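You operate a simulated robot arm through the tools that you are given. There is no shell and no other tool. Be economical: measure what you need, move in short steps, check, and stop when the job is done.

Carry out the task below with a simulated robot arm. There is one attempt and no reset: what you move stays moved.

## Task
Wind the gold watch on the 950 setting and put it back in its pocket.
Fine: wait for the green lamp; switch the winder off before you take it out.

It is judged by the outcome, as a careful person would: the job done as asked, and still so three seconds after it is handed in. It fails if anything else is knocked over, pushed out of place, dropped, spilled or broken.

## Robot
A 6-joint arm with a two-finger parallel gripper, fixed in place. Base frame: the origin is at the foot of the arm, x ahead of it, y to its left, z up; the work surface is at about z = 0.825. Lengths are in m, angles in rad, forces in N, time in s.
With the tool pointing down near the work surface it reaches from about 0.34 to 0.76 m from the base axis. Its first joint turns from -1.152 to 1.152 rad. Payload 2.45 kg.
Tool frame: the origin (TCP) lies between the finger pads and is the grasp point; the fingertips stand 0.024 m ahead of it; z points along the fingers, y is the line along which they close. The gripper opens to 0.068 m. The fingers are 0.017 m wide and 0.01 m thick; the gripper's body (0.04 by 0.07 m) begins 0.041 m behind the TCP.
Orientation is that of the tool frame in the base frame, as a unit quaternion [w, x, y, z]. With the fingers straight down and closing along the base's y, the tool's x points along the base's -x, its y along +y and its z along -z.

## Interface
- The arm moves only by the tool step_arm. Its argument "series" is one flat list of numbers, 7 for each row, row after row: the opening in per cent of the stroke, from 0 (shut) to 100 (fully open), then the shift along the base's x, y, z in m, then the turn, a rotation vector about the base's x, y, z in rad. In form: [hand, x, y, z, ax, ay, az, hand, x, y, z, ax, ay, az, ...]. A call has 1 to 12 rows; each row shifts and turns the commanded pose from where the row before left it. Rows are played at 5 a second. More than 0.05 m and 0.15 rad between two rows, or a gripper value outside its range, and nothing of the call is played. A pose out of reach is approached as far as the arm can. The call stops where the force on the tool passes 40 N (or 10 N more than at its start, if that is more) or the arm is blocked; 0.2 s more then pass. The fingers move at their own pace (about 0.108 m/s each) and stop on an object; they squeeze with about 38 N. The grip force told is the motor's: it shows also when the fingers shut on nothing. Time passes only in rows, and 0.2 s behind the last, so rows that do not move let the fingers close. It gives the time, the measured TCP pose, the force on the tool (base axes), the opening and the grip force at its end, in the units of the frame above (readings bear some noise), and new pictures: "pictures" is both (left out), scene, wrist or none.
- Cameras (640 x 400 px; columns grow to the right, rows downward): "scene" is fixed at [0.1612, 0.4056, 1.4856]; the picture's right is [-0.78, -0.63, 0.00], its down [-0.31, 0.38, -0.87] and it looks along [0.54, -0.68, -0.49] (base axes); focal length 372 px, centre (320, 200). "wrist" rides on the gripper at [0.084, 0.011, -0.075] in the tool frame; the picture's right is [-0.13, 0.99, 0.00], its down [-0.60, -0.08, -0.79] and it looks along [-0.79, -0.10, 0.61] (tool axes); focal length 251 px, centre (320, 200). There is no depth. A picture from a camera that has moved, and an enlarged one, comes with that camera's place and axes in the base frame and with its lens. The place of the scene camera against the robot may be out by one fixed shift of up to 0.018 m in any direction.
- enlarge(camera, box): a new picture of the part [left, top, right, bottom] of that camera's present view, enlarged. It takes no simulated time.
- close_job(): hands the job in; it is judged then, once.

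Go step by step. Nothing tells you positions but the pictures and the camera data: compare them with the known pose of the tool, close in by small moves and look again before you grip or let go. The budget is 120 turns and 200 pictures, counting those below and the enlarged ones. Unless the task says otherwise, let go and move clear before handing in, and close with one line.

The tools are called by a JSON object that holds its "method" and its "body". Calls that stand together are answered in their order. step_arm: Moves the arm, as the interface text tells. Its arguments: {"type":"object","properties":{"series":{"type":"array"},"pictures":{"type":"string","enum":["both","scene","wrist","none"]}},"required":["series"]} The other tools are called the same way: enlarge (camera, box) takes an enlarged picture of a part of a camera's view; close_job () hands the job in.

At the start:

```text
time_s: 0.0
eef_pos: [0.4594, -0.0576, 1.1438]
tool_rot: [0.0, 0.0, 1.0, 0.001]
force: [-0.3, -1.0, -0.1]
opening: 0.068
grip_force: 0.0
```

scene: 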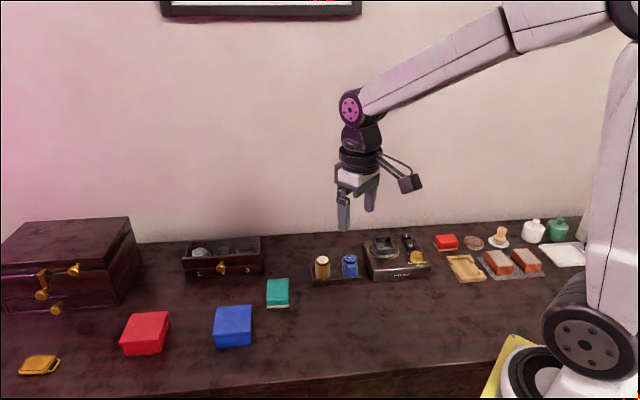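
wrist: 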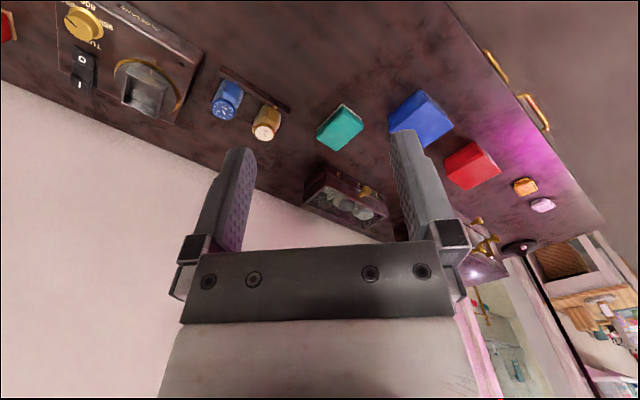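

I see a watch stand with a gold and a blue watch, and beside it a winder with a dial, a rocker switch and a holder. I'll enlarge these to read them.

{"method": "enlarge", "body": {"camera": "scene", "box": [300, 220, 440, 300]}}

{"method": "enlarge", "body": {"camera": "wrist", "box": [40, 0, 300, 160]}}

```text
4.57 times, centred on (370, 260) of scene
camera zoom: at [0.1612, 0.4056, 1.4856], right [-0.78, -0.63, 0.0], down [-0.31, 0.38, -0.87], along [0.54, -0.68, -0.49], focal length 1700 px, centre (91, -74)
```

zoom: 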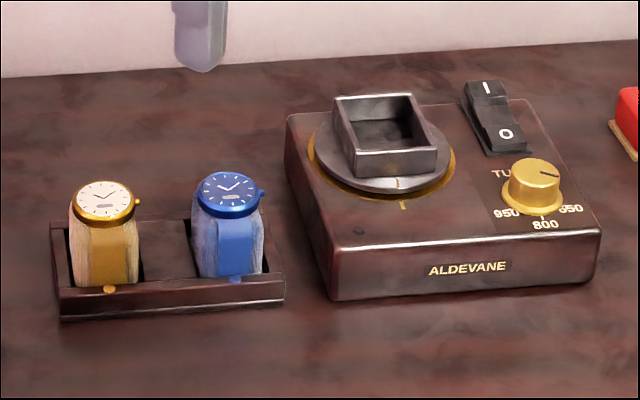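

```text
2.46 times, centred on (170, 80) of wrist
camera zoom: at [0.3757, -0.0473, 1.2194], right [0.13, 0.99, 0.0], down [0.6, -0.08, 0.79], along [0.79, -0.1, -0.61], focal length 619 px, centre (689, 495)
```

zoom: 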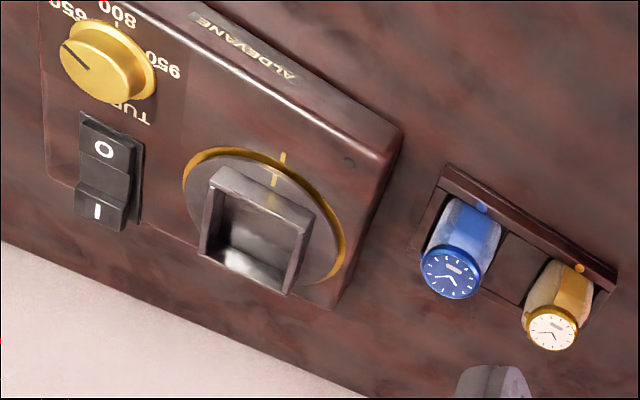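

The gold watch stands at about (0.62, -0.18) in a three-pocket rack whose row runs at about 45°. The winder cup is at about (0.52, -0.31), its knob near (0.44, -0.34), and both cameras agree on the 45° yaw. I'll turn the tool -45° and move nearer to look.

{"method": "step_arm", "body": {"series": [100, 0.015, -0.02, -0.01, 0, 0, -0.131, 100, 0.015, -0.02, -0.01, 0, 0, -0.131, 100, 0.015, -0.02, -0.01, 0, 0, -0.131, 100, 0.015, -0.02, -0.01, 0, 0, -0.131, 100, 0.015, -0.02, -0.01, 0, 0, -0.131, 100, 0.015, -0.02, -0.01, 0, 0, -0.131, 100, 0, 0, 0, 0, 0, 0], "pictures": "both"}}

```text
time_s: 1.6
eef_pos: [0.5507, -0.1789, 1.0834]
tool_rot: [0.001, 0.384, 0.923, 0.0]
force: [-0.2, -0.4, -0.2]
opening: 0.0678
grip_force: 0.0
camera wrist: at [0.4988, -0.1111, 1.1588], right [0.79, 0.61, 0.0], down [0.37, -0.48, 0.79], along [0.48, -0.63, -0.61], focal length 251 px, centre (320, 200)
```

scene: 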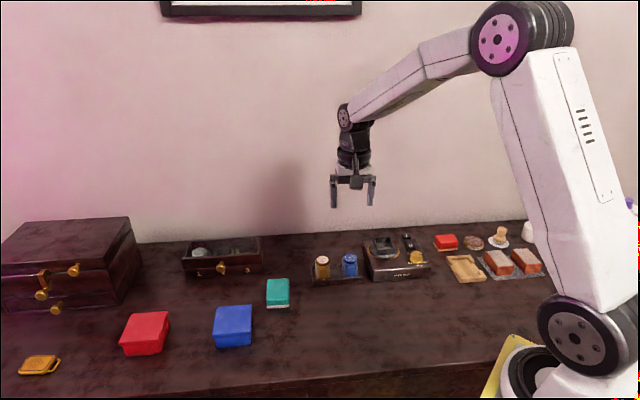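
wrist: 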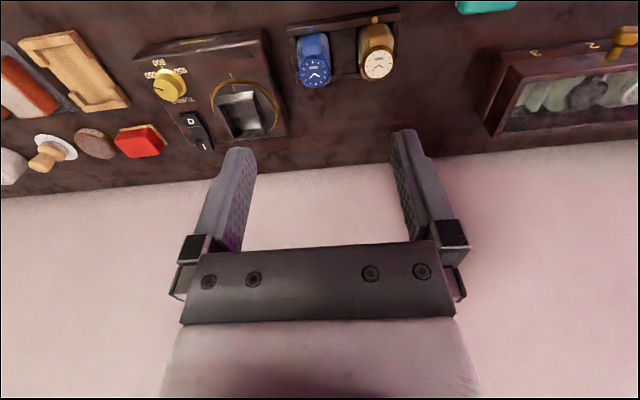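

{"method": "enlarge", "body": {"camera": "wrist", "box": [120, 0, 440, 180]}}

```text
2.00 times, centred on (280, 90) of wrist
camera zoom: at [0.4988, -0.1111, 1.1588], right [0.79, 0.61, 0.0], down [0.37, -0.48, 0.79], along [0.48, -0.63, -0.61], focal length 503 px, centre (400, 420)
```

zoom: 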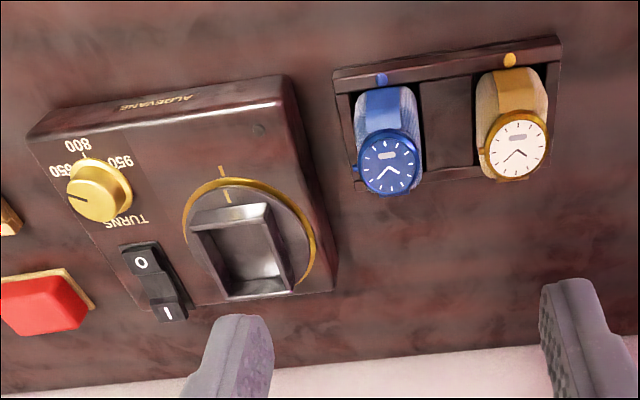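

The gold watch face is at about (0.624, -0.172, 0.877), and a gold dot marks its pocket. The knob points at 650, with 950 on the other side. I'll go above the knob to look closer.

{"method": "step_arm", "body": {"series": [100, -0.0193, -0.0294, -0.0167, 0, 0, 0, 100, -0.0193, -0.0294, -0.0167, 0, 0, 0, 100, -0.0193, -0.0294, -0.0167, 0, 0, 0, 100, -0.0193, -0.0294, -0.0167, 0, 0, 0, 100, -0.0193, -0.0294, -0.0167, 0, 0, 0, 100, 0, 0, 0, 0, 0, 0], "pictures": "wrist"}}

{"method": "enlarge", "body": {"camera": "wrist", "box": [200, 0, 520, 200]}}

```text
time_s: 3.0
eef_pos: [0.4537, -0.3262, 1.001]
tool_rot: [0.001, 0.382, 0.924, 0.0]
force: [-0.6, -0.3, 0.0]
opening: 0.0679
grip_force: 0.1
camera wrist: at [0.4021, -0.2593, 1.0766], right [0.79, 0.61, 0.0], down [0.37, -0.48, 0.79], along [0.48, -0.63, -0.61], focal length 251 px, centre (320, 200)
```

wrist: 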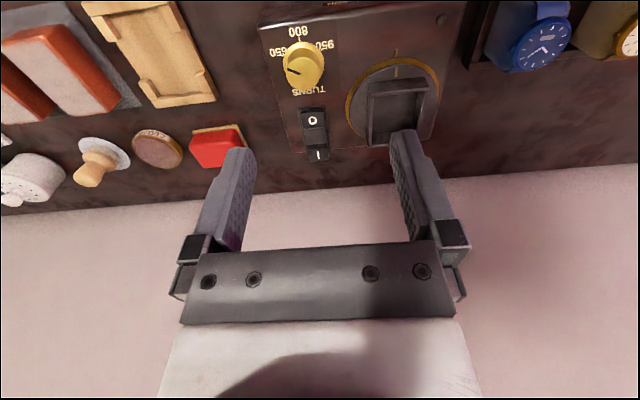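

```text
2.00 times, centred on (360, 100) of wrist
camera zoom: at [0.4021, -0.2593, 1.0766], right [0.79, 0.61, 0.0], down [0.37, -0.48, 0.79], along [0.48, -0.63, -0.61], focal length 503 px, centre (240, 400)
```

zoom: 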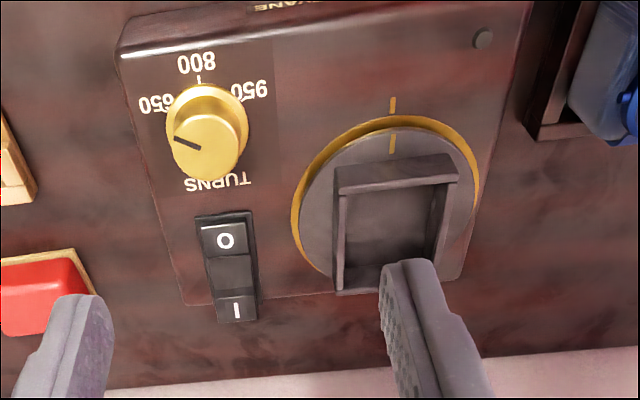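

The knob top is at about (0.450, -0.341, 0.881) by triangulation. I'll enlarge it to read the tick angles.

{"method": "enlarge", "body": {"camera": "wrist", "box": [260, 15, 356, 75]}}

{"method": "enlarge", "body": {"camera": "wrist", "box": [284, 50, 444, 165]}}

```text
6.67 times, centred on (308, 45) of wrist
camera zoom: at [0.4021, -0.2593, 1.0766], right [0.79, 0.61, 0.0], down [0.37, -0.48, 0.79], along [0.48, -0.63, -0.61], focal length 1676 px, centre (400, 1233)
```

zoom: 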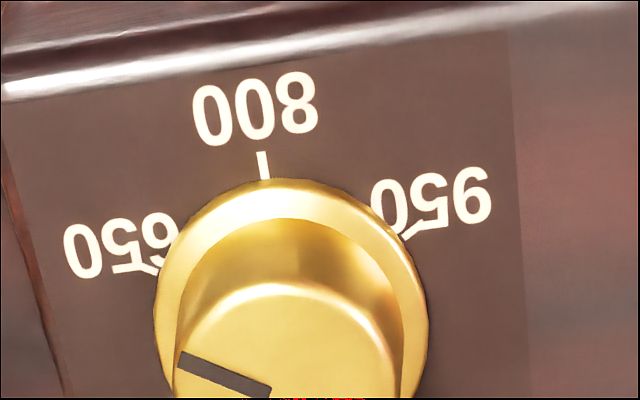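

```text
3.48 times, centred on (364, 108) of wrist
camera zoom: at [0.4021, -0.2593, 1.0766], right [0.79, 0.61, 0.0], down [0.37, -0.48, 0.79], along [0.48, -0.63, -0.61], focal length 875 px, centre (167, 522)
```

zoom: 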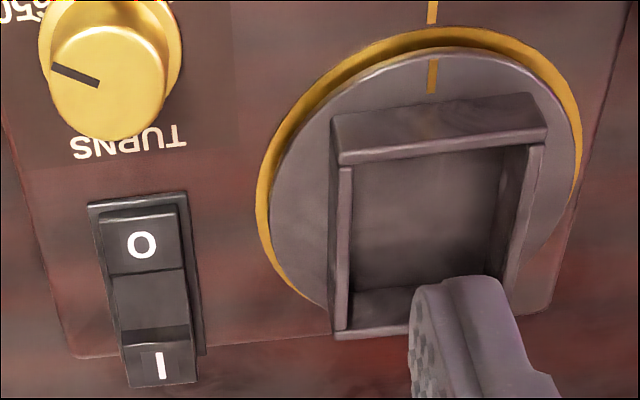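

The ticks are 60° apart around a centre near (0.450, -0.343), so 650→950 is -120° about z. I'll do this in two 60° grips, starting with the jaws turned +30°, and check alignment above the knob first.

{"method": "step_arm", "body": {"series": [66, -0.0009, -0.0042, -0.014, 0, 0, 0.131, 66, -0.0009, -0.0042, -0.014, 0, 0, 0.131, 66, -0.0009, -0.0042, -0.014, 0, 0, 0.131, 66, -0.0009, -0.0042, -0.014, 0, 0, 0.131, 66, 0, 0, -0.014, 0, 0, 0, 66, 0, 0, 0, 0, 0, 0], "pictures": "both"}}

{"method": "enlarge", "body": {"camera": "scene", "box": [340, 200, 468, 280]}}

```text
time_s: 4.4
eef_pos: [0.4509, -0.3415, 0.9311]
tool_rot: [0.001, 0.131, 0.991, -0.001]
force: [-0.4, 0.6, 0.0]
opening: 0.0448
grip_force: 0.2
camera wrist: at [0.3719, -0.3099, 1.0062], right [0.38, 0.92, 0.0], down [0.56, -0.23, 0.79], along [0.73, -0.3, -0.61], focal length 251 px, centre (320, 200)
```

scene: 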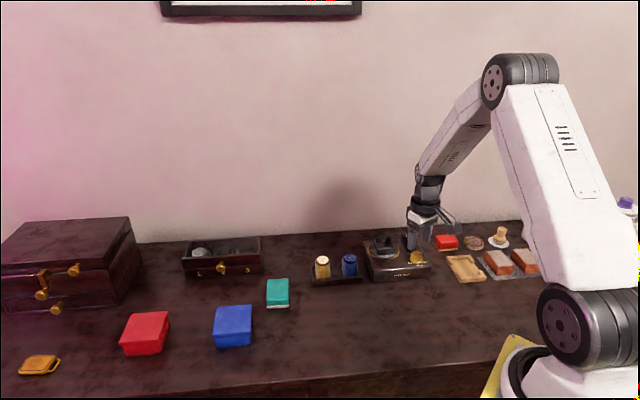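
wrist: 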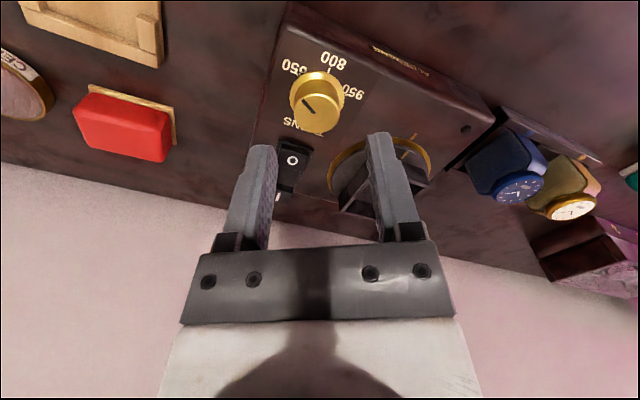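

```text
5.00 times, centred on (404, 240) of scene
camera zoom: at [0.1612, 0.4056, 1.4856], right [-0.78, -0.63, 0.0], down [-0.31, 0.38, -0.87], along [0.54, -0.68, -0.49], focal length 1859 px, centre (-100, 0)
```

zoom: 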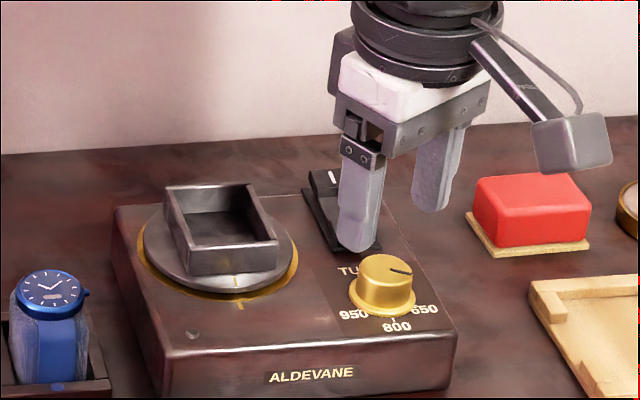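

The knob projects where expected between the jaws. I'll descend to TCP z≈0.894 and close on it.

{"method": "step_arm", "body": {"series": [66, -0.0009, -0.0015, -0.012, 0, 0, 0, 66, 0, 0, -0.013, 0, 0, 0, 66, 0, 0, -0.012, 0, 0, 0, 66, 0, 0, 0, 0, 0, 0], "pictures": "both"}}

{"method": "enlarge", "body": {"camera": "scene", "box": [340, 200, 468, 280]}}

```text
time_s: 5.4
eef_pos: [0.4484, -0.3436, 0.894]
tool_rot: [0.001, 0.131, 0.991, 0.0]
force: [-0.6, -0.2, 0.6]
opening: 0.045
grip_force: 0.1
camera wrist: at [0.3705, -0.3113, 0.9693], right [0.38, 0.92, 0.0], down [0.56, -0.23, 0.79], along [0.73, -0.3, -0.61], focal length 251 px, centre (320, 200)
```

scene: 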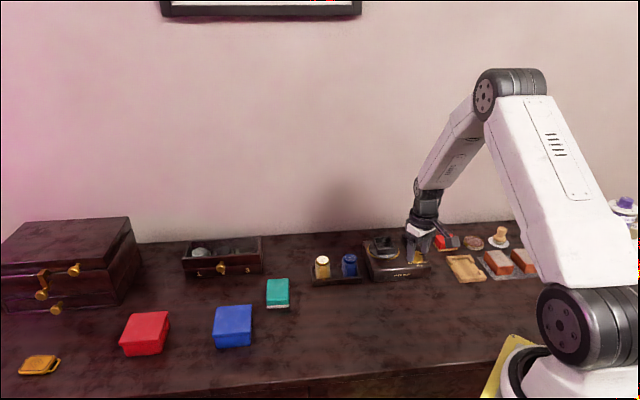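
wrist: 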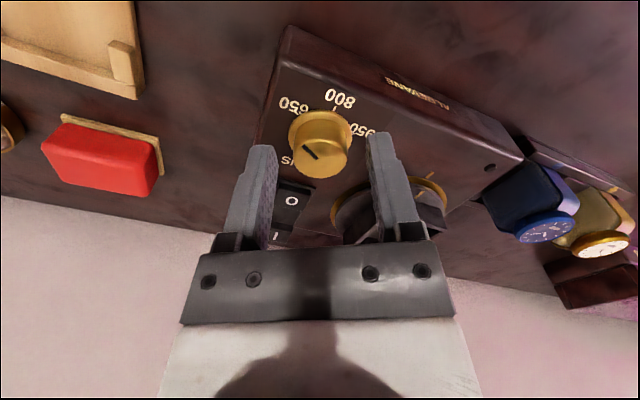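

```text
5.00 times, centred on (404, 240) of scene
camera zoom: at [0.1612, 0.4056, 1.4856], right [-0.78, -0.63, 0.0], down [-0.31, 0.38, -0.87], along [0.54, -0.68, -0.49], focal length 1859 px, centre (-100, 0)
```

zoom: 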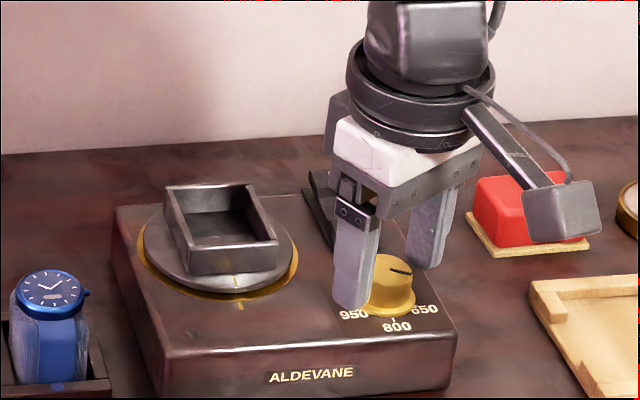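

The knob lies centred between the tips. I'll close and turn -60°.

{"method": "step_arm", "body": {"series": [0, 0, 0, 0, 0, 0, 0, 0, 0, 0, 0, 0, 0, 0, 0, 0, 0, 0, 0, 0, -0.131, 0, 0, 0, 0, 0, 0, -0.131, 0, 0, 0, 0, 0, 0, -0.131, 0, 0, 0, 0, 0, 0, -0.131, 0, 0, 0, 0, 0, 0, -0.131, 0, 0, 0, 0, 0, 0, -0.131, 0, 0, 0, 0, 0, 0, -0.131, 0, 0, 0, 0, 0, 0, -0.131, 0, 0, 0, 0, 0, 0, 0], "pictures": "wrist"}}

```text
time_s: 7.8
eef_pos: [0.4496, -0.3422, 0.8941]
tool_rot: [0.001, 0.61, 0.792, 0.0]
force: [16.8, 15.3, 9.1]
opening: 0.0276
grip_force: 41.8
camera wrist: at [0.439, -0.2586, 0.9692], right [0.99, 0.13, 0.0], down [0.08, -0.6, 0.79], along [0.1, -0.79, -0.61], focal length 251 px, centre (320, 200)
```

wrist: 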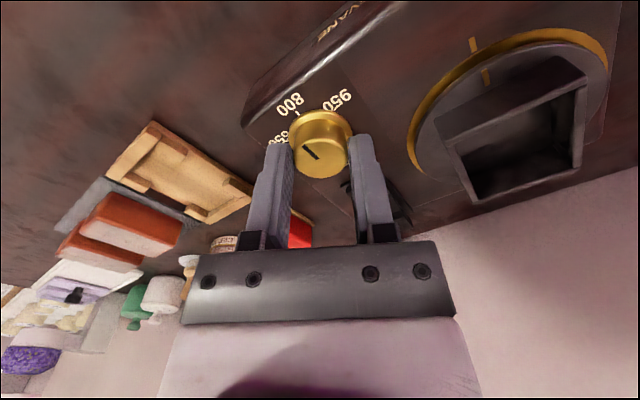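

The knob followed, apparently close to 800. I'll open, rotate back 60° and check.

{"method": "step_arm", "body": {"series": [66, 0, 0, 0, 0, 0, 0, 66, 0, 0, 0, 0, 0, 0, 66, 0, 0, 0, 0, 0, 0.131, 66, 0, 0, 0, 0, 0, 0.131, 66, 0, 0, 0, 0, 0, 0.131, 66, 0, 0, 0, 0, 0, 0.131, 66, 0, 0, 0, 0, 0, 0.131, 66, 0, 0, 0, 0, 0, 0.131, 66, 0, 0, 0, 0, 0, 0.131, 66, 0, 0, 0, 0, 0, 0.131, 66, 0, 0, 0, 0, 0, 0], "pictures": "wrist"}}

{"method": "enlarge", "body": {"camera": "scene", "box": [372, 230, 452, 280]}}

{"method": "enlarge", "body": {"camera": "wrist", "box": [250, 70, 410, 200]}}

```text
time_s: 10.2
eef_pos: [0.4495, -0.3435, 0.895]
tool_rot: [0.002, 0.13, 0.991, 0.001]
force: [0.4, 0.2, 0.9]
opening: 0.045
grip_force: 0.1
camera wrist: at [0.3704, -0.3112, 0.9691], right [0.38, 0.93, 0.0], down [0.56, -0.23, 0.79], along [0.73, -0.3, -0.61], focal length 251 px, centre (320, 200)
```

wrist: 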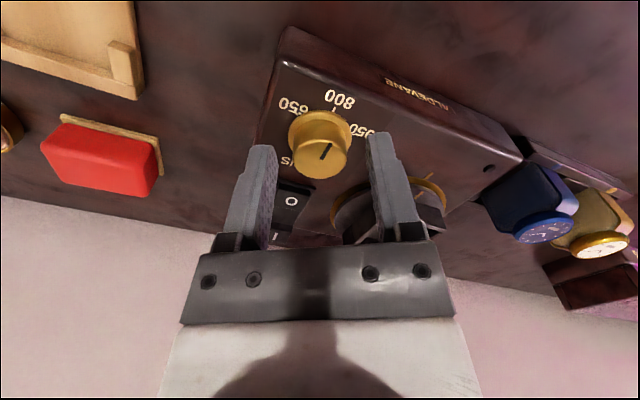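

```text
8.00 times, centred on (412, 255) of scene
camera zoom: at [0.1612, 0.4056, 1.4856], right [-0.78, -0.63, 0.0], down [-0.31, 0.38, -0.87], along [0.54, -0.68, -0.49], focal length 2975 px, centre (-416, -240)
```

zoom: 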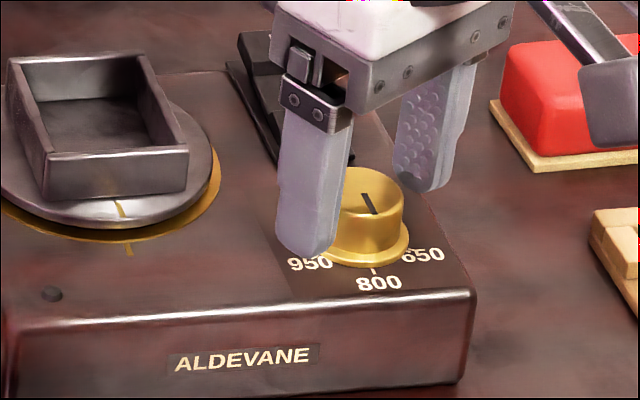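

```text
3.08 times, centred on (330, 135) of wrist
camera zoom: at [0.3704, -0.3112, 0.9691], right [0.38, 0.93, 0.0], down [0.56, -0.23, 0.79], along [0.73, -0.3, -0.61], focal length 774 px, centre (289, 400)
```

zoom: 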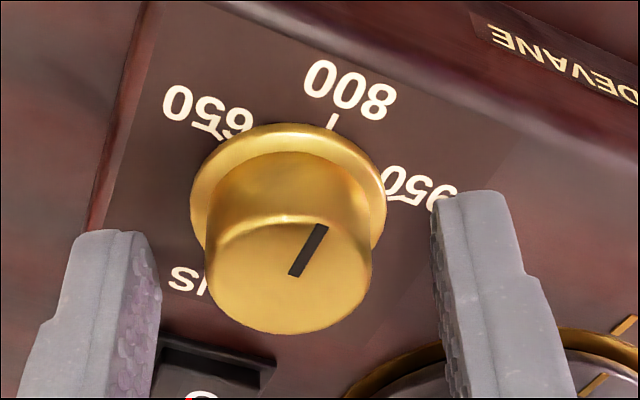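

The pointer is at 800. Now the second -60° grip to bring it to 950.

{"method": "step_arm", "body": {"series": [0, 0, 0, 0, 0, 0, 0, 0, 0, 0, 0, 0, 0, 0, 0, 0, 0, 0, 0, 0, -0.131, 0, 0, 0, 0, 0, 0, -0.131, 0, 0, 0, 0, 0, 0, -0.131, 0, 0, 0, 0, 0, 0, -0.131, 0, 0, 0, 0, 0, 0, -0.131, 0, 0, 0, 0, 0, 0, -0.131, 0, 0, 0, 0, 0, 0, -0.131, 0, 0, 0, 0, 0, 0, -0.131, 0, 0, 0, 0, 0, 0, 0], "pictures": "none"}}

{"method": "step_arm", "body": {"series": [66, 0, 0, 0, 0, 0, 0, 66, 0, 0, 0, 0, 0, 0, 66, 0, 0, 0.02, 0, 0, 0, 66, 0, 0, 0.02, 0, 0, 0, 66, 0, 0, 0.02, 0, 0, 0.131, 66, 0, 0, 0.02, 0, 0, 0.131, 66, 0, 0, 0.02, 0, 0, 0.131, 66, 0, 0, 0, 0, 0, 0.131, 66, 0, 0, 0, 0, 0, 0], "pictures": "wrist"}}

{"method": "enlarge", "body": {"camera": "wrist", "box": [260, 15, 356, 75]}}

{"method": "enlarge", "body": {"camera": "scene", "box": [372, 230, 452, 280]}}

```text
time_s: 12.6
eef_pos: [0.45, -0.3432, 0.8943]
tool_rot: [0.0, 0.609, 0.793, 0.001]
force: [14.7, 19.9, 11.6]
opening: 0.0274
grip_force: 41.6
```

```text
time_s: 14.6
eef_pos: [0.4494, -0.3443, 0.9945]
tool_rot: [0.0, 0.382, 0.924, 0.0]
force: [-0.6, -0.6, -0.8]
opening: 0.0448
grip_force: 0.0
camera wrist: at [0.3971, -0.2762, 1.0693], right [0.79, 0.61, 0.0], down [0.37, -0.48, 0.79], along [0.48, -0.63, -0.61], focal length 251 px, centre (320, 200)
```

wrist: 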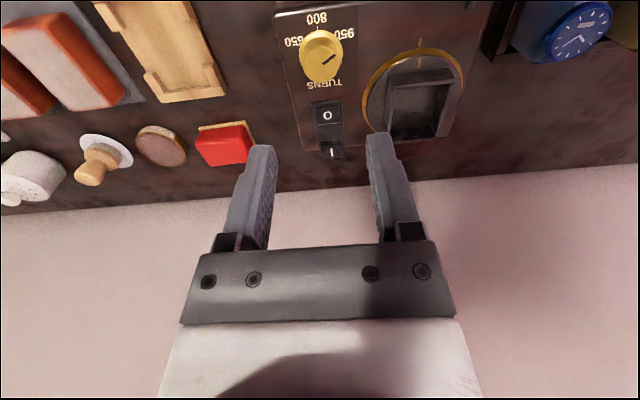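

```text
6.67 times, centred on (308, 45) of wrist
camera zoom: at [0.3971, -0.2762, 1.0693], right [0.79, 0.61, 0.0], down [0.37, -0.48, 0.79], along [0.48, -0.63, -0.61], focal length 1676 px, centre (400, 1233)
```

zoom: 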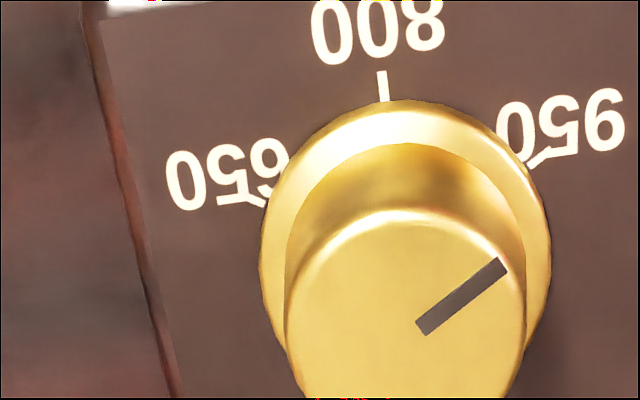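

```text
8.00 times, centred on (412, 255) of scene
camera zoom: at [0.1612, 0.4056, 1.4856], right [-0.78, -0.63, 0.0], down [-0.31, 0.38, -0.87], along [0.54, -0.68, -0.49], focal length 2975 px, centre (-416, -240)
```

zoom: 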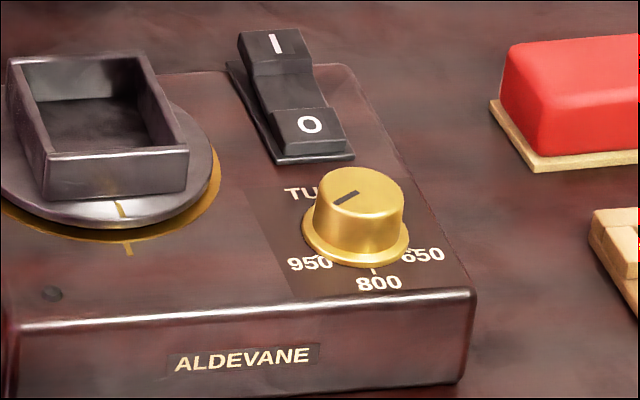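

The knob is on 950 (pointer bearing about 75°, which matches the tick). Next I'll look at the cup from above to get its position and size.

{"method": "step_arm", "body": {"series": [100, 0.027, 0.01, 0.005, 0, 0, 0, 100, 0.027, 0.01, 0.005, 0, 0, 0, 100, 0.027, 0.01, 0.005, 0, 0, 0, 100, 0, 0, 0, 0, 0, 0], "pictures": "wrist"}}

{"method": "enlarge", "body": {"camera": "wrist", "box": [240, 10, 400, 110]}}

{"method": "step_arm", "body": {"series": [100, 0.024, 0.036, 0, 0, 0, 0, 100, 0.024, 0.036, 0, 0, 0, 0, 100, 0.024, 0.036, 0, 0, 0, 0, 100, 0.022, 0.035, 0, 0, 0, 0, 100, 0, 0, 0, 0, 0, 0], "pictures": "wrist"}}

{"method": "enlarge", "body": {"camera": "wrist", "box": [220, 10, 380, 110]}}

```text
time_s: 15.6
eef_pos: [0.5308, -0.3123, 1.009]
tool_rot: [0.001, 0.383, 0.924, -0.001]
force: [-0.5, 1.0, -1.5]
opening: 0.0681
grip_force: 0.0
camera wrist: at [0.4786, -0.2454, 1.084], right [0.79, 0.61, 0.0], down [0.37, -0.48, 0.79], along [0.48, -0.63, -0.61], focal length 251 px, centre (320, 200)
```

wrist: 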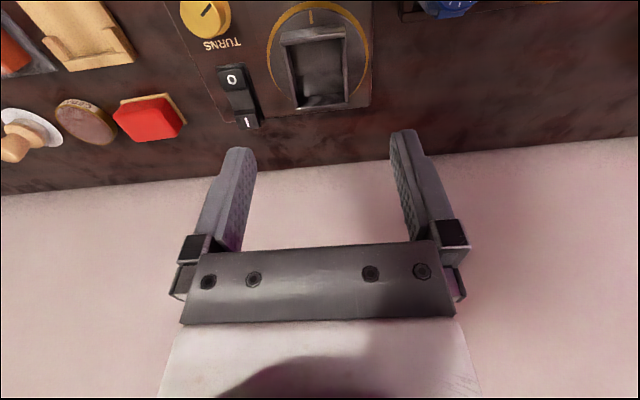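

```text
4.00 times, centred on (320, 60) of wrist
camera zoom: at [0.4786, -0.2454, 1.084], right [0.79, 0.61, 0.0], down [0.37, -0.48, 0.79], along [0.48, -0.63, -0.61], focal length 1006 px, centre (320, 760)
```

zoom: 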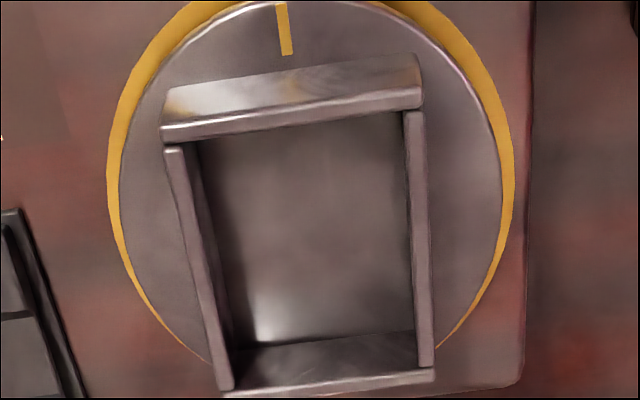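

```text
time_s: 16.8
eef_pos: [0.6251, -0.1716, 1.0092]
tool_rot: [0.0, 0.383, 0.924, 0.0]
force: [0.8, -1.0, 0.2]
opening: 0.0679
grip_force: 0.1
camera wrist: at [0.5725, -0.1035, 1.0839], right [0.79, 0.61, 0.0], down [0.37, -0.48, 0.79], along [0.48, -0.63, -0.61], focal length 251 px, centre (320, 200)
```

wrist: 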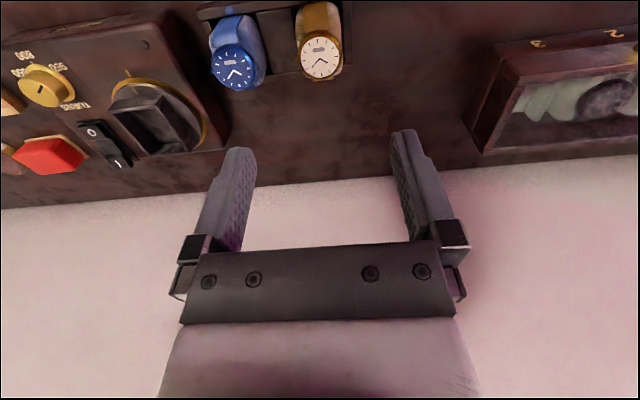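

```text
4.00 times, centred on (300, 60) of wrist
camera zoom: at [0.5725, -0.1035, 1.0839], right [0.79, 0.61, 0.0], down [0.37, -0.48, 0.79], along [0.48, -0.63, -0.61], focal length 1006 px, centre (400, 760)
```

zoom: 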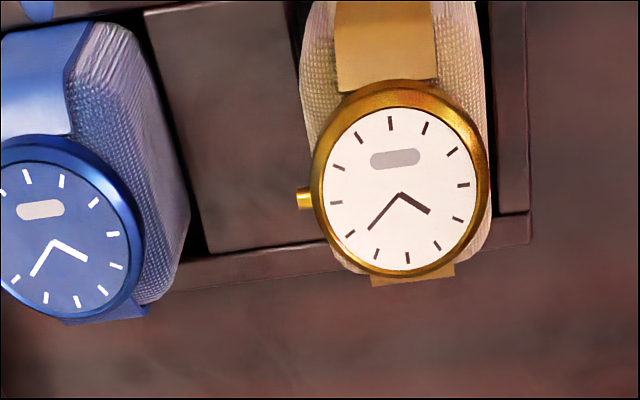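

The cup rim is at z≈0.883 and its centre at about (0.5385, -0.325), with the interior about 39×45 mm and aligned at 45°. The watch face is at (0.626, -0.172). I'll check the rack wall heights from the scene camera.

{"method": "enlarge", "body": {"camera": "scene", "box": [304, 245, 368, 290]}}

{"method": "enlarge", "body": {"camera": "wrist", "box": [190, 0, 370, 110]}}

```text
8.89 times, centred on (336, 268) of scene
camera zoom: at [0.1612, 0.4057, 1.4856], right [-0.78, -0.63, 0.0], down [-0.31, 0.38, -0.87], along [0.54, -0.68, -0.49], focal length 3306 px, centre (178, -400)
```

zoom: 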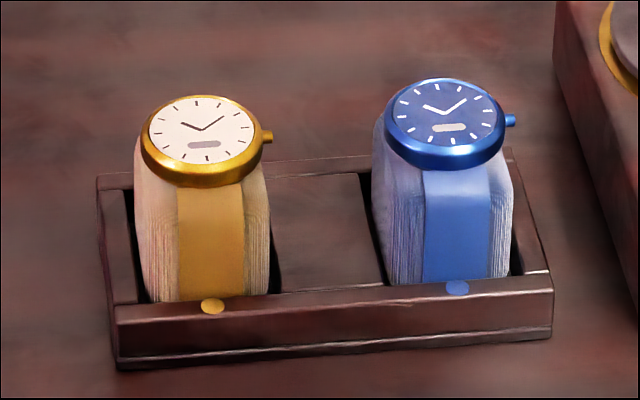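

```text
3.56 times, centred on (280, 55) of wrist
camera zoom: at [0.5725, -0.1035, 1.0839], right [0.79, 0.61, 0.0], down [0.37, -0.48, 0.79], along [0.48, -0.63, -0.61], focal length 894 px, centre (462, 716)
```

zoom: 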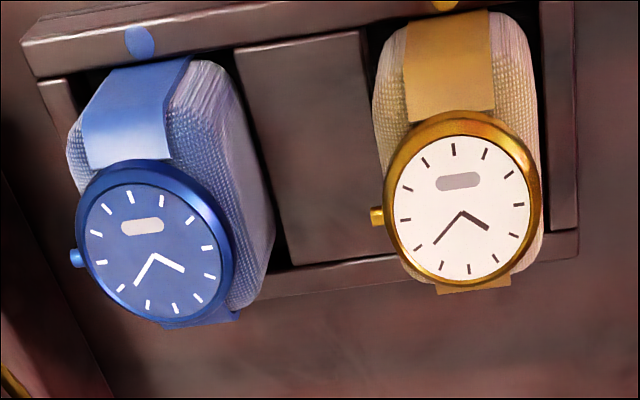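

The middle of the rack is a solid block with its wall top at about 0.845, and the crown sticks out on the row side, so a front/back grip looks better. I'll turn 90° and look at the side profile.

{"method": "step_arm", "body": {"series": [100, 0, 0, -0.005, 0, 0, 0.1428, 100, 0, 0, -0.005, 0, 0, 0.1428, 100, 0, 0, -0.005, 0, 0, 0.1428, 100, 0, 0, -0.005, 0, 0, 0.1428, 100, 0, 0, -0.005, 0, 0, 0.1428, 100, 0, 0, -0.005, 0, 0, 0.1428, 100, 0, 0, -0.005, 0, 0, 0.1428, 100, 0, 0, -0.005, 0, 0, 0.1428, 100, 0, 0, -0.005, 0, 0, 0.1428, 100, 0, 0, -0.005, 0, 0, 0.1428, 100, 0, 0, -0.005, 0, 0, 0.1428, 100, 0, 0, 0, 0, 0, 0], "pictures": "wrist"}}

{"method": "enlarge", "body": {"camera": "wrist", "box": [220, 40, 420, 165]}}

```text
time_s: 19.4
eef_pos: [0.6235, -0.1709, 0.9535]
tool_rot: [0.001, -0.383, 0.924, 0.0]
force: [0.4, -0.2, -0.5]
opening: 0.0681
grip_force: 0.1
camera wrist: at [0.5566, -0.2226, 1.0288], right [-0.61, 0.79, 0.0], down [0.48, 0.37, 0.79], along [0.63, 0.48, -0.61], focal length 251 px, centre (320, 200)
```

wrist: 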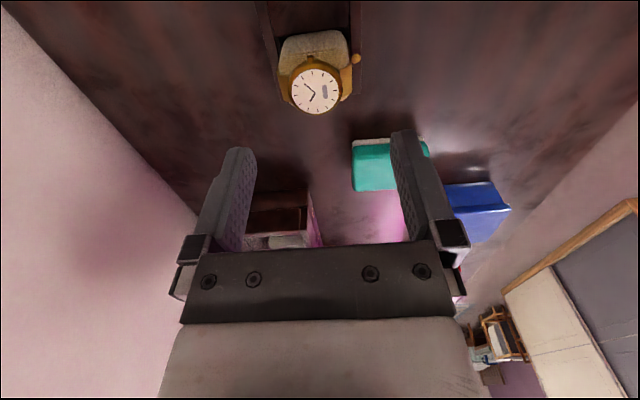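

```text
3.20 times, centred on (320, 102) of wrist
camera zoom: at [0.5566, -0.2226, 1.0288], right [-0.61, 0.79, 0.0], down [0.48, 0.37, 0.79], along [0.63, 0.48, -0.61], focal length 805 px, centre (320, 512)
```

zoom: 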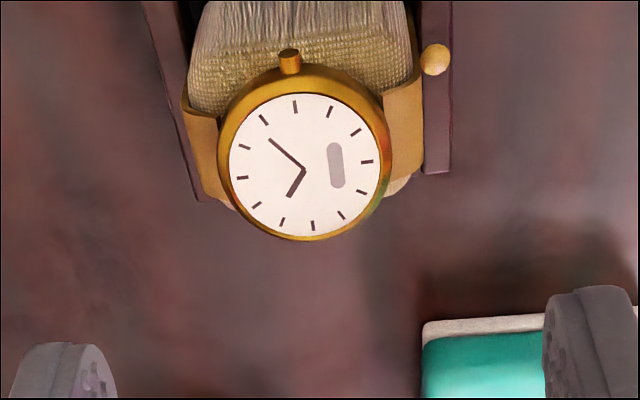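

The side profile is near vertical with the strap front and back (about 50 mm across), and the watch centre is confirmed at (0.626, -0.172). I'll descend partway with the jaws open.

{"method": "step_arm", "body": {"series": [100, 0.001, -0.0005, -0.018, 0, 0, 0, 100, 0.001, -0.0005, -0.018, 0, 0, 0, 100, 0, 0, -0.018, 0, 0, 0, 100, 0, 0, 0, 0, 0, 0], "pictures": "both"}}

{"method": "enlarge", "body": {"camera": "scene", "box": [288, 230, 384, 290]}}

```text
time_s: 20.4
eef_pos: [0.625, -0.172, 0.8988]
tool_rot: [0.001, -0.383, 0.924, 0.001]
force: [-0.5, -0.2, -0.4]
opening: 0.0678
grip_force: 0.0
camera wrist: at [0.5587, -0.2231, 0.9747], right [-0.61, 0.79, 0.0], down [0.48, 0.37, 0.79], along [0.63, 0.48, -0.61], focal length 251 px, centre (320, 200)
```

scene: 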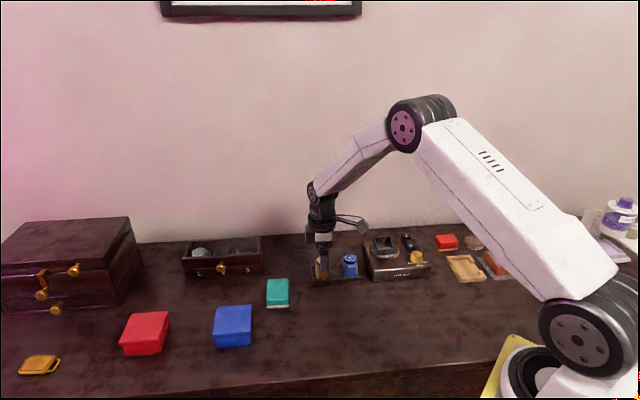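
wrist: 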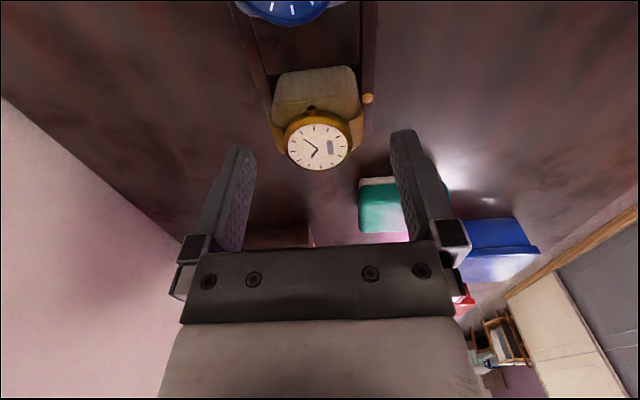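

```text
6.67 times, centred on (336, 260) of scene
camera zoom: at [0.1612, 0.4056, 1.4856], right [-0.78, -0.63, 0.0], down [-0.31, 0.38, -0.87], along [0.54, -0.68, -0.49], focal length 2479 px, centre (213, -200)
```

zoom: 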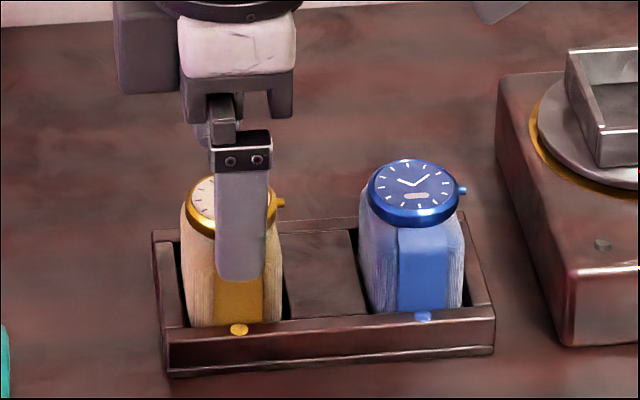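

The jaws are centred on the watch. I'll go down 22 mm and half-close to check the tips clear the rack wall.

{"method": "step_arm", "body": {"series": [100, 0.0005, 0, -0.011, 0, 0, 0, 100, 0, 0, -0.011, 0, 0, 0, 86, 0, 0, 0, 0, 0, 0, 86, 0, 0, 0, 0, 0, 0], "pictures": "wrist"}}

{"method": "enlarge", "body": {"camera": "scene", "box": [304, 245, 368, 285]}}

{"method": "enlarge", "body": {"camera": "wrist", "box": [200, 60, 440, 210]}}

```text
time_s: 21.4
eef_pos: [0.6263, -0.1716, 0.8774]
tool_rot: [0.0, -0.382, 0.924, 0.0]
force: [-0.2, 0.2, -0.4]
opening: 0.0587
grip_force: 0.1
camera wrist: at [0.5594, -0.223, 0.9527], right [-0.61, 0.79, 0.0], down [0.48, 0.37, 0.79], along [0.63, 0.48, -0.61], focal length 251 px, centre (320, 200)
```

wrist: 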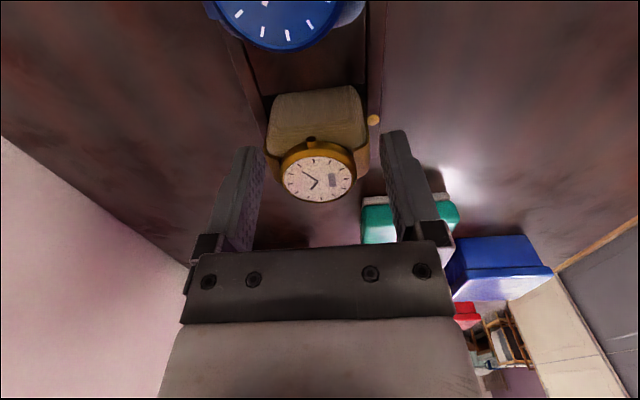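

```text
10.00 times, centred on (336, 265) of scene
camera zoom: at [0.1612, 0.4056, 1.4856], right [-0.78, -0.63, 0.0], down [-0.31, 0.38, -0.87], along [0.54, -0.68, -0.49], focal length 3719 px, centre (160, -450)
```

zoom: 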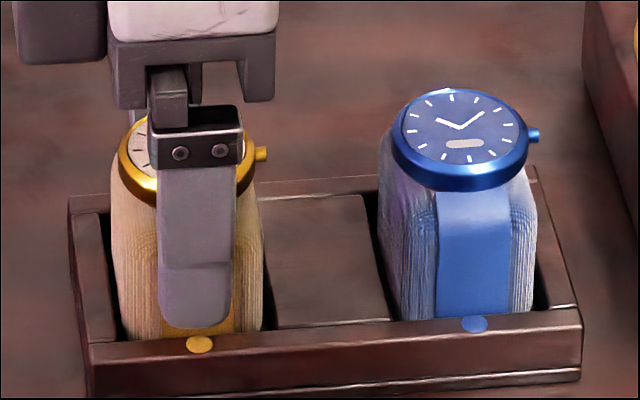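

```text
2.67 times, centred on (320, 135) of wrist
camera zoom: at [0.5594, -0.223, 0.9527], right [-0.61, 0.79, 0.0], down [0.48, 0.37, 0.79], along [0.63, 0.48, -0.61], focal length 670 px, centre (320, 373)
```

zoom: 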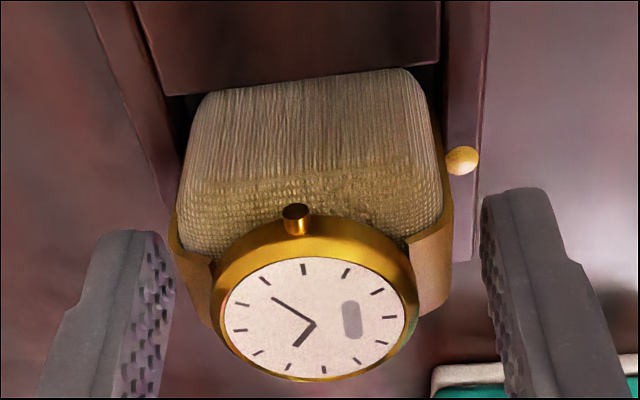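

The tips are just above the rack wall and outside the straps. I'll lower 2 mm, close, and check the grip.

{"method": "step_arm", "body": {"series": [86, 0, 0, -0.002, 0, 0, 0, 0, 0, 0, 0, 0, 0, 0, 0, 0, 0, 0, 0, 0, 0, 0, 0, 0, 0, 0, 0, 0], "pictures": "wrist"}}

{"method": "enlarge", "body": {"camera": "scene", "box": [304, 245, 368, 285]}}

```text
time_s: 22.4
eef_pos: [0.6261, -0.1715, 0.8763]
tool_rot: [0.001, -0.382, 0.924, 0.001]
force: [0.7, -0.5, 1.3]
opening: 0.0453
grip_force: 38.1
camera wrist: at [0.5593, -0.2231, 0.9509], right [-0.61, 0.79, 0.0], down [0.48, 0.37, 0.79], along [0.63, 0.48, -0.61], focal length 251 px, centre (320, 200)
```

wrist: 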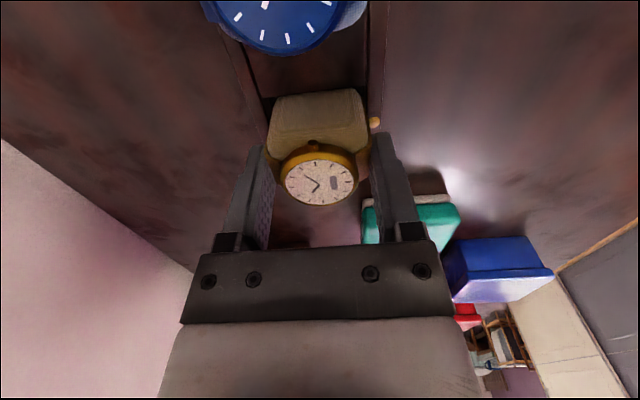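

```text
10.00 times, centred on (336, 265) of scene
camera zoom: at [0.1612, 0.4056, 1.4856], right [-0.78, -0.63, 0.0], down [-0.31, 0.38, -0.87], along [0.54, -0.68, -0.49], focal length 3719 px, centre (160, -450)
```

zoom: 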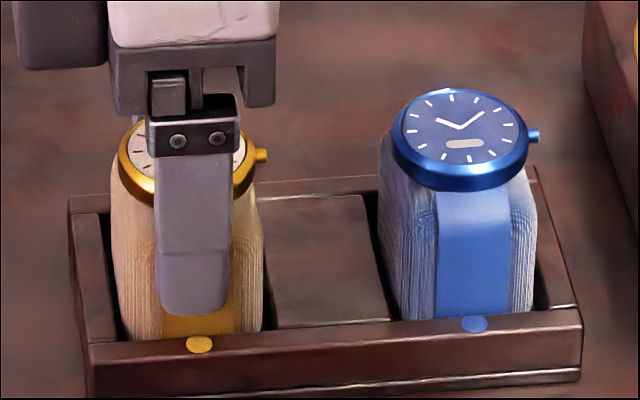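

The grip is firm at 45 mm. I'll lift straight up 0.10 m.

{"method": "step_arm", "body": {"series": [0, 0, 0, 0.01, 0, 0, 0, 0, 0, 0, 0.015, 0, 0, 0, 0, 0, 0, 0.025, 0, 0, 0, 0, 0, 0, 0.025, 0, 0, 0, 0, 0, 0, 0.025, 0, 0, 0, 0, 0, 0, 0, 0, 0, 0], "pictures": "both"}}

{"method": "enlarge", "body": {"camera": "scene", "box": [288, 200, 400, 290]}}

```text
time_s: 23.8
eef_pos: [0.6258, -0.1717, 0.977]
tool_rot: [0.001, -0.381, 0.924, 0.001]
force: [-0.3, 0.2, -1.1]
opening: 0.0452
grip_force: 38.2
camera wrist: at [0.5593, -0.2236, 1.0512], right [-0.61, 0.79, 0.0], down [0.48, 0.37, 0.79], along [0.63, 0.48, -0.61], focal length 251 px, centre (320, 200)
```

scene: 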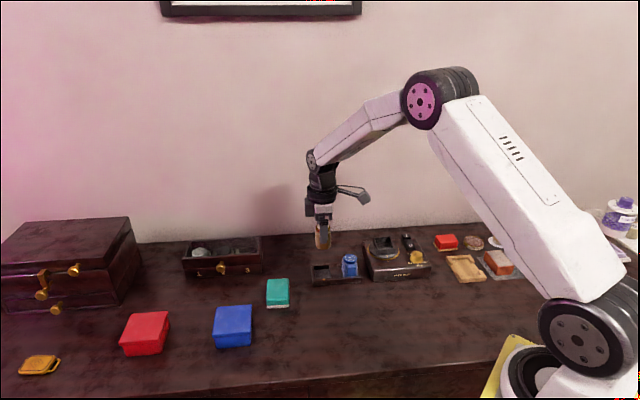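
wrist: 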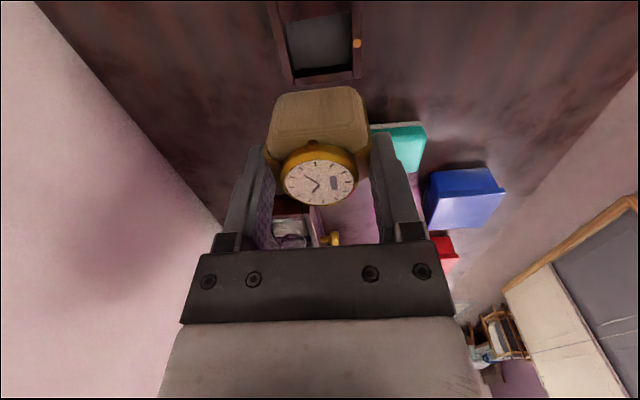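

```text
4.44 times, centred on (344, 245) of scene
camera zoom: at [0.1612, 0.4056, 1.4856], right [-0.78, -0.63, 0.0], down [-0.31, 0.38, -0.87], along [0.54, -0.68, -0.49], focal length 1653 px, centre (213, 0)
```

zoom: 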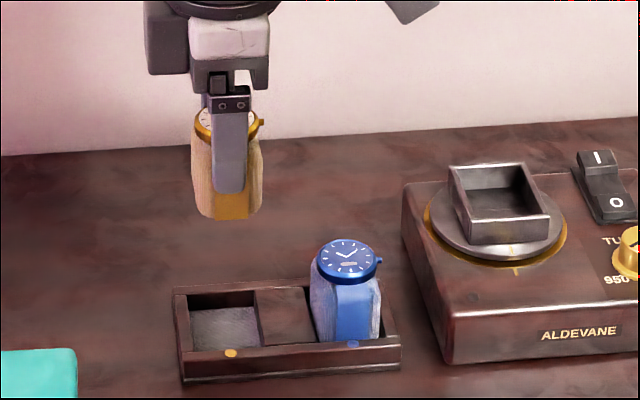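

The watch is held cleanly. I'll compare the empty pocket's projected centre with the pick pose to test the camera calibration.

{"method": "enlarge", "body": {"camera": "wrist", "box": [256, 0, 384, 90]}}

```text
4.44 times, centred on (320, 45) of wrist
camera zoom: at [0.5593, -0.2236, 1.0512], right [-0.61, 0.79, 0.0], down [0.48, 0.37, 0.79], along [0.63, 0.48, -0.61], focal length 1118 px, centre (320, 889)
```

zoom: 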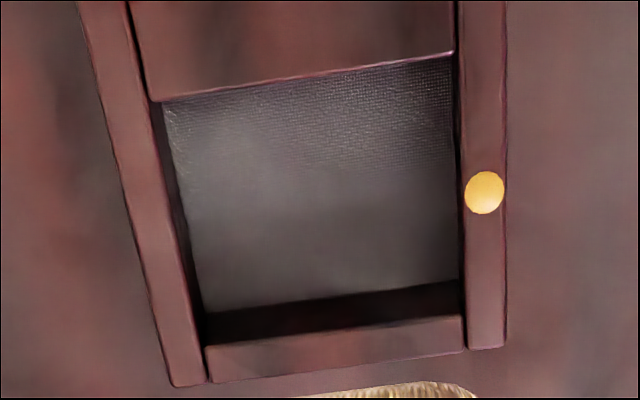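

The pocket measures 39.6×48 mm, the same as the cup, and the camera agrees to within about 2 mm. I'll move over the cup and look.

{"method": "step_arm", "body": {"series": [0, -0.0175, -0.0306, 0.004, 0, 0, 0, 0, -0.0175, -0.0306, 0.004, 0, 0, 0, 0, -0.0175, -0.0306, 0.004, 0, 0, 0, 0, -0.0175, -0.0306, 0, 0, 0, 0, 0, -0.0174, -0.0306, 0, 0, 0, 0, 0, 0, 0, 0, 0, 0, 0], "pictures": "both"}}

{"method": "enlarge", "body": {"camera": "wrist", "box": [240, 0, 400, 100]}}

{"method": "enlarge", "body": {"camera": "scene", "box": [352, 200, 448, 280]}}

```text
time_s: 25.2
eef_pos: [0.5395, -0.326, 0.9867]
tool_rot: [0.0, -0.382, 0.924, 0.001]
force: [0.0, -0.5, -1.3]
opening: 0.0453
grip_force: 37.8
camera wrist: at [0.4716, -0.3772, 1.0625], right [-0.61, 0.79, 0.0], down [0.48, 0.37, 0.79], along [0.63, 0.48, -0.61], focal length 251 px, centre (320, 200)
```

scene: 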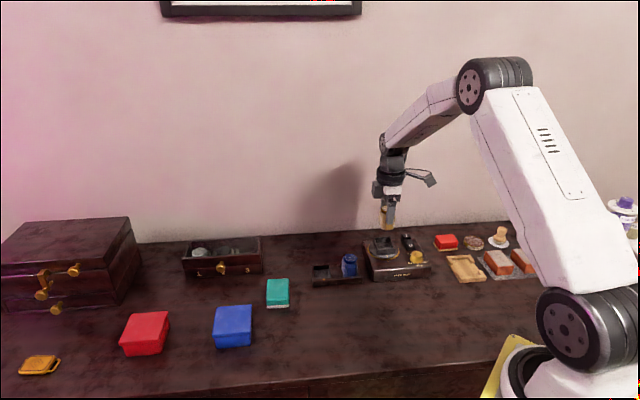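
wrist: 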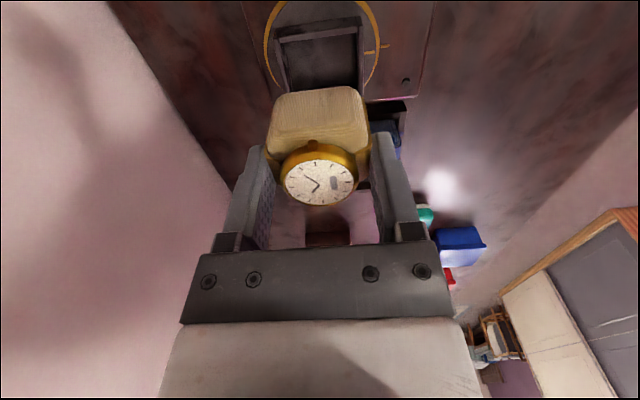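

```text
4.00 times, centred on (320, 50) of wrist
camera zoom: at [0.4716, -0.3772, 1.0625], right [-0.61, 0.79, 0.0], down [0.48, 0.37, 0.79], along [0.63, 0.48, -0.61], focal length 1006 px, centre (320, 800)
```

zoom: 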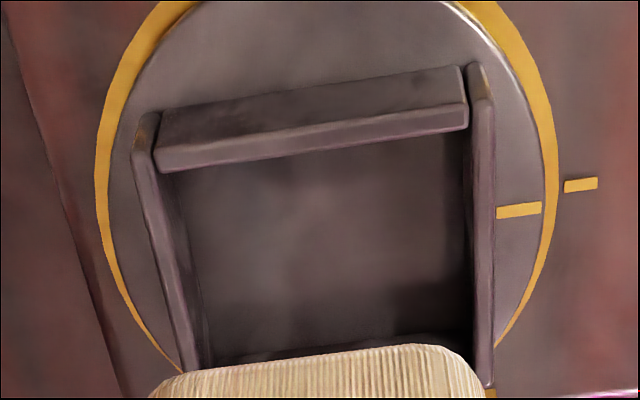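

```text
5.00 times, centred on (400, 240) of scene
camera zoom: at [0.1613, 0.4056, 1.4856], right [-0.78, -0.63, 0.0], down [-0.31, 0.38, -0.87], along [0.54, -0.68, -0.49], focal length 1859 px, centre (-80, 0)
```

zoom: 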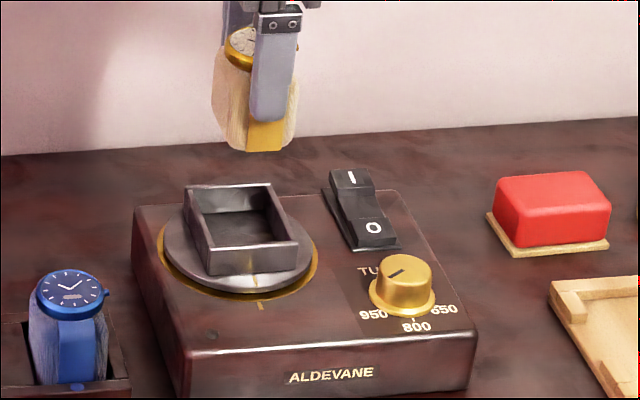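

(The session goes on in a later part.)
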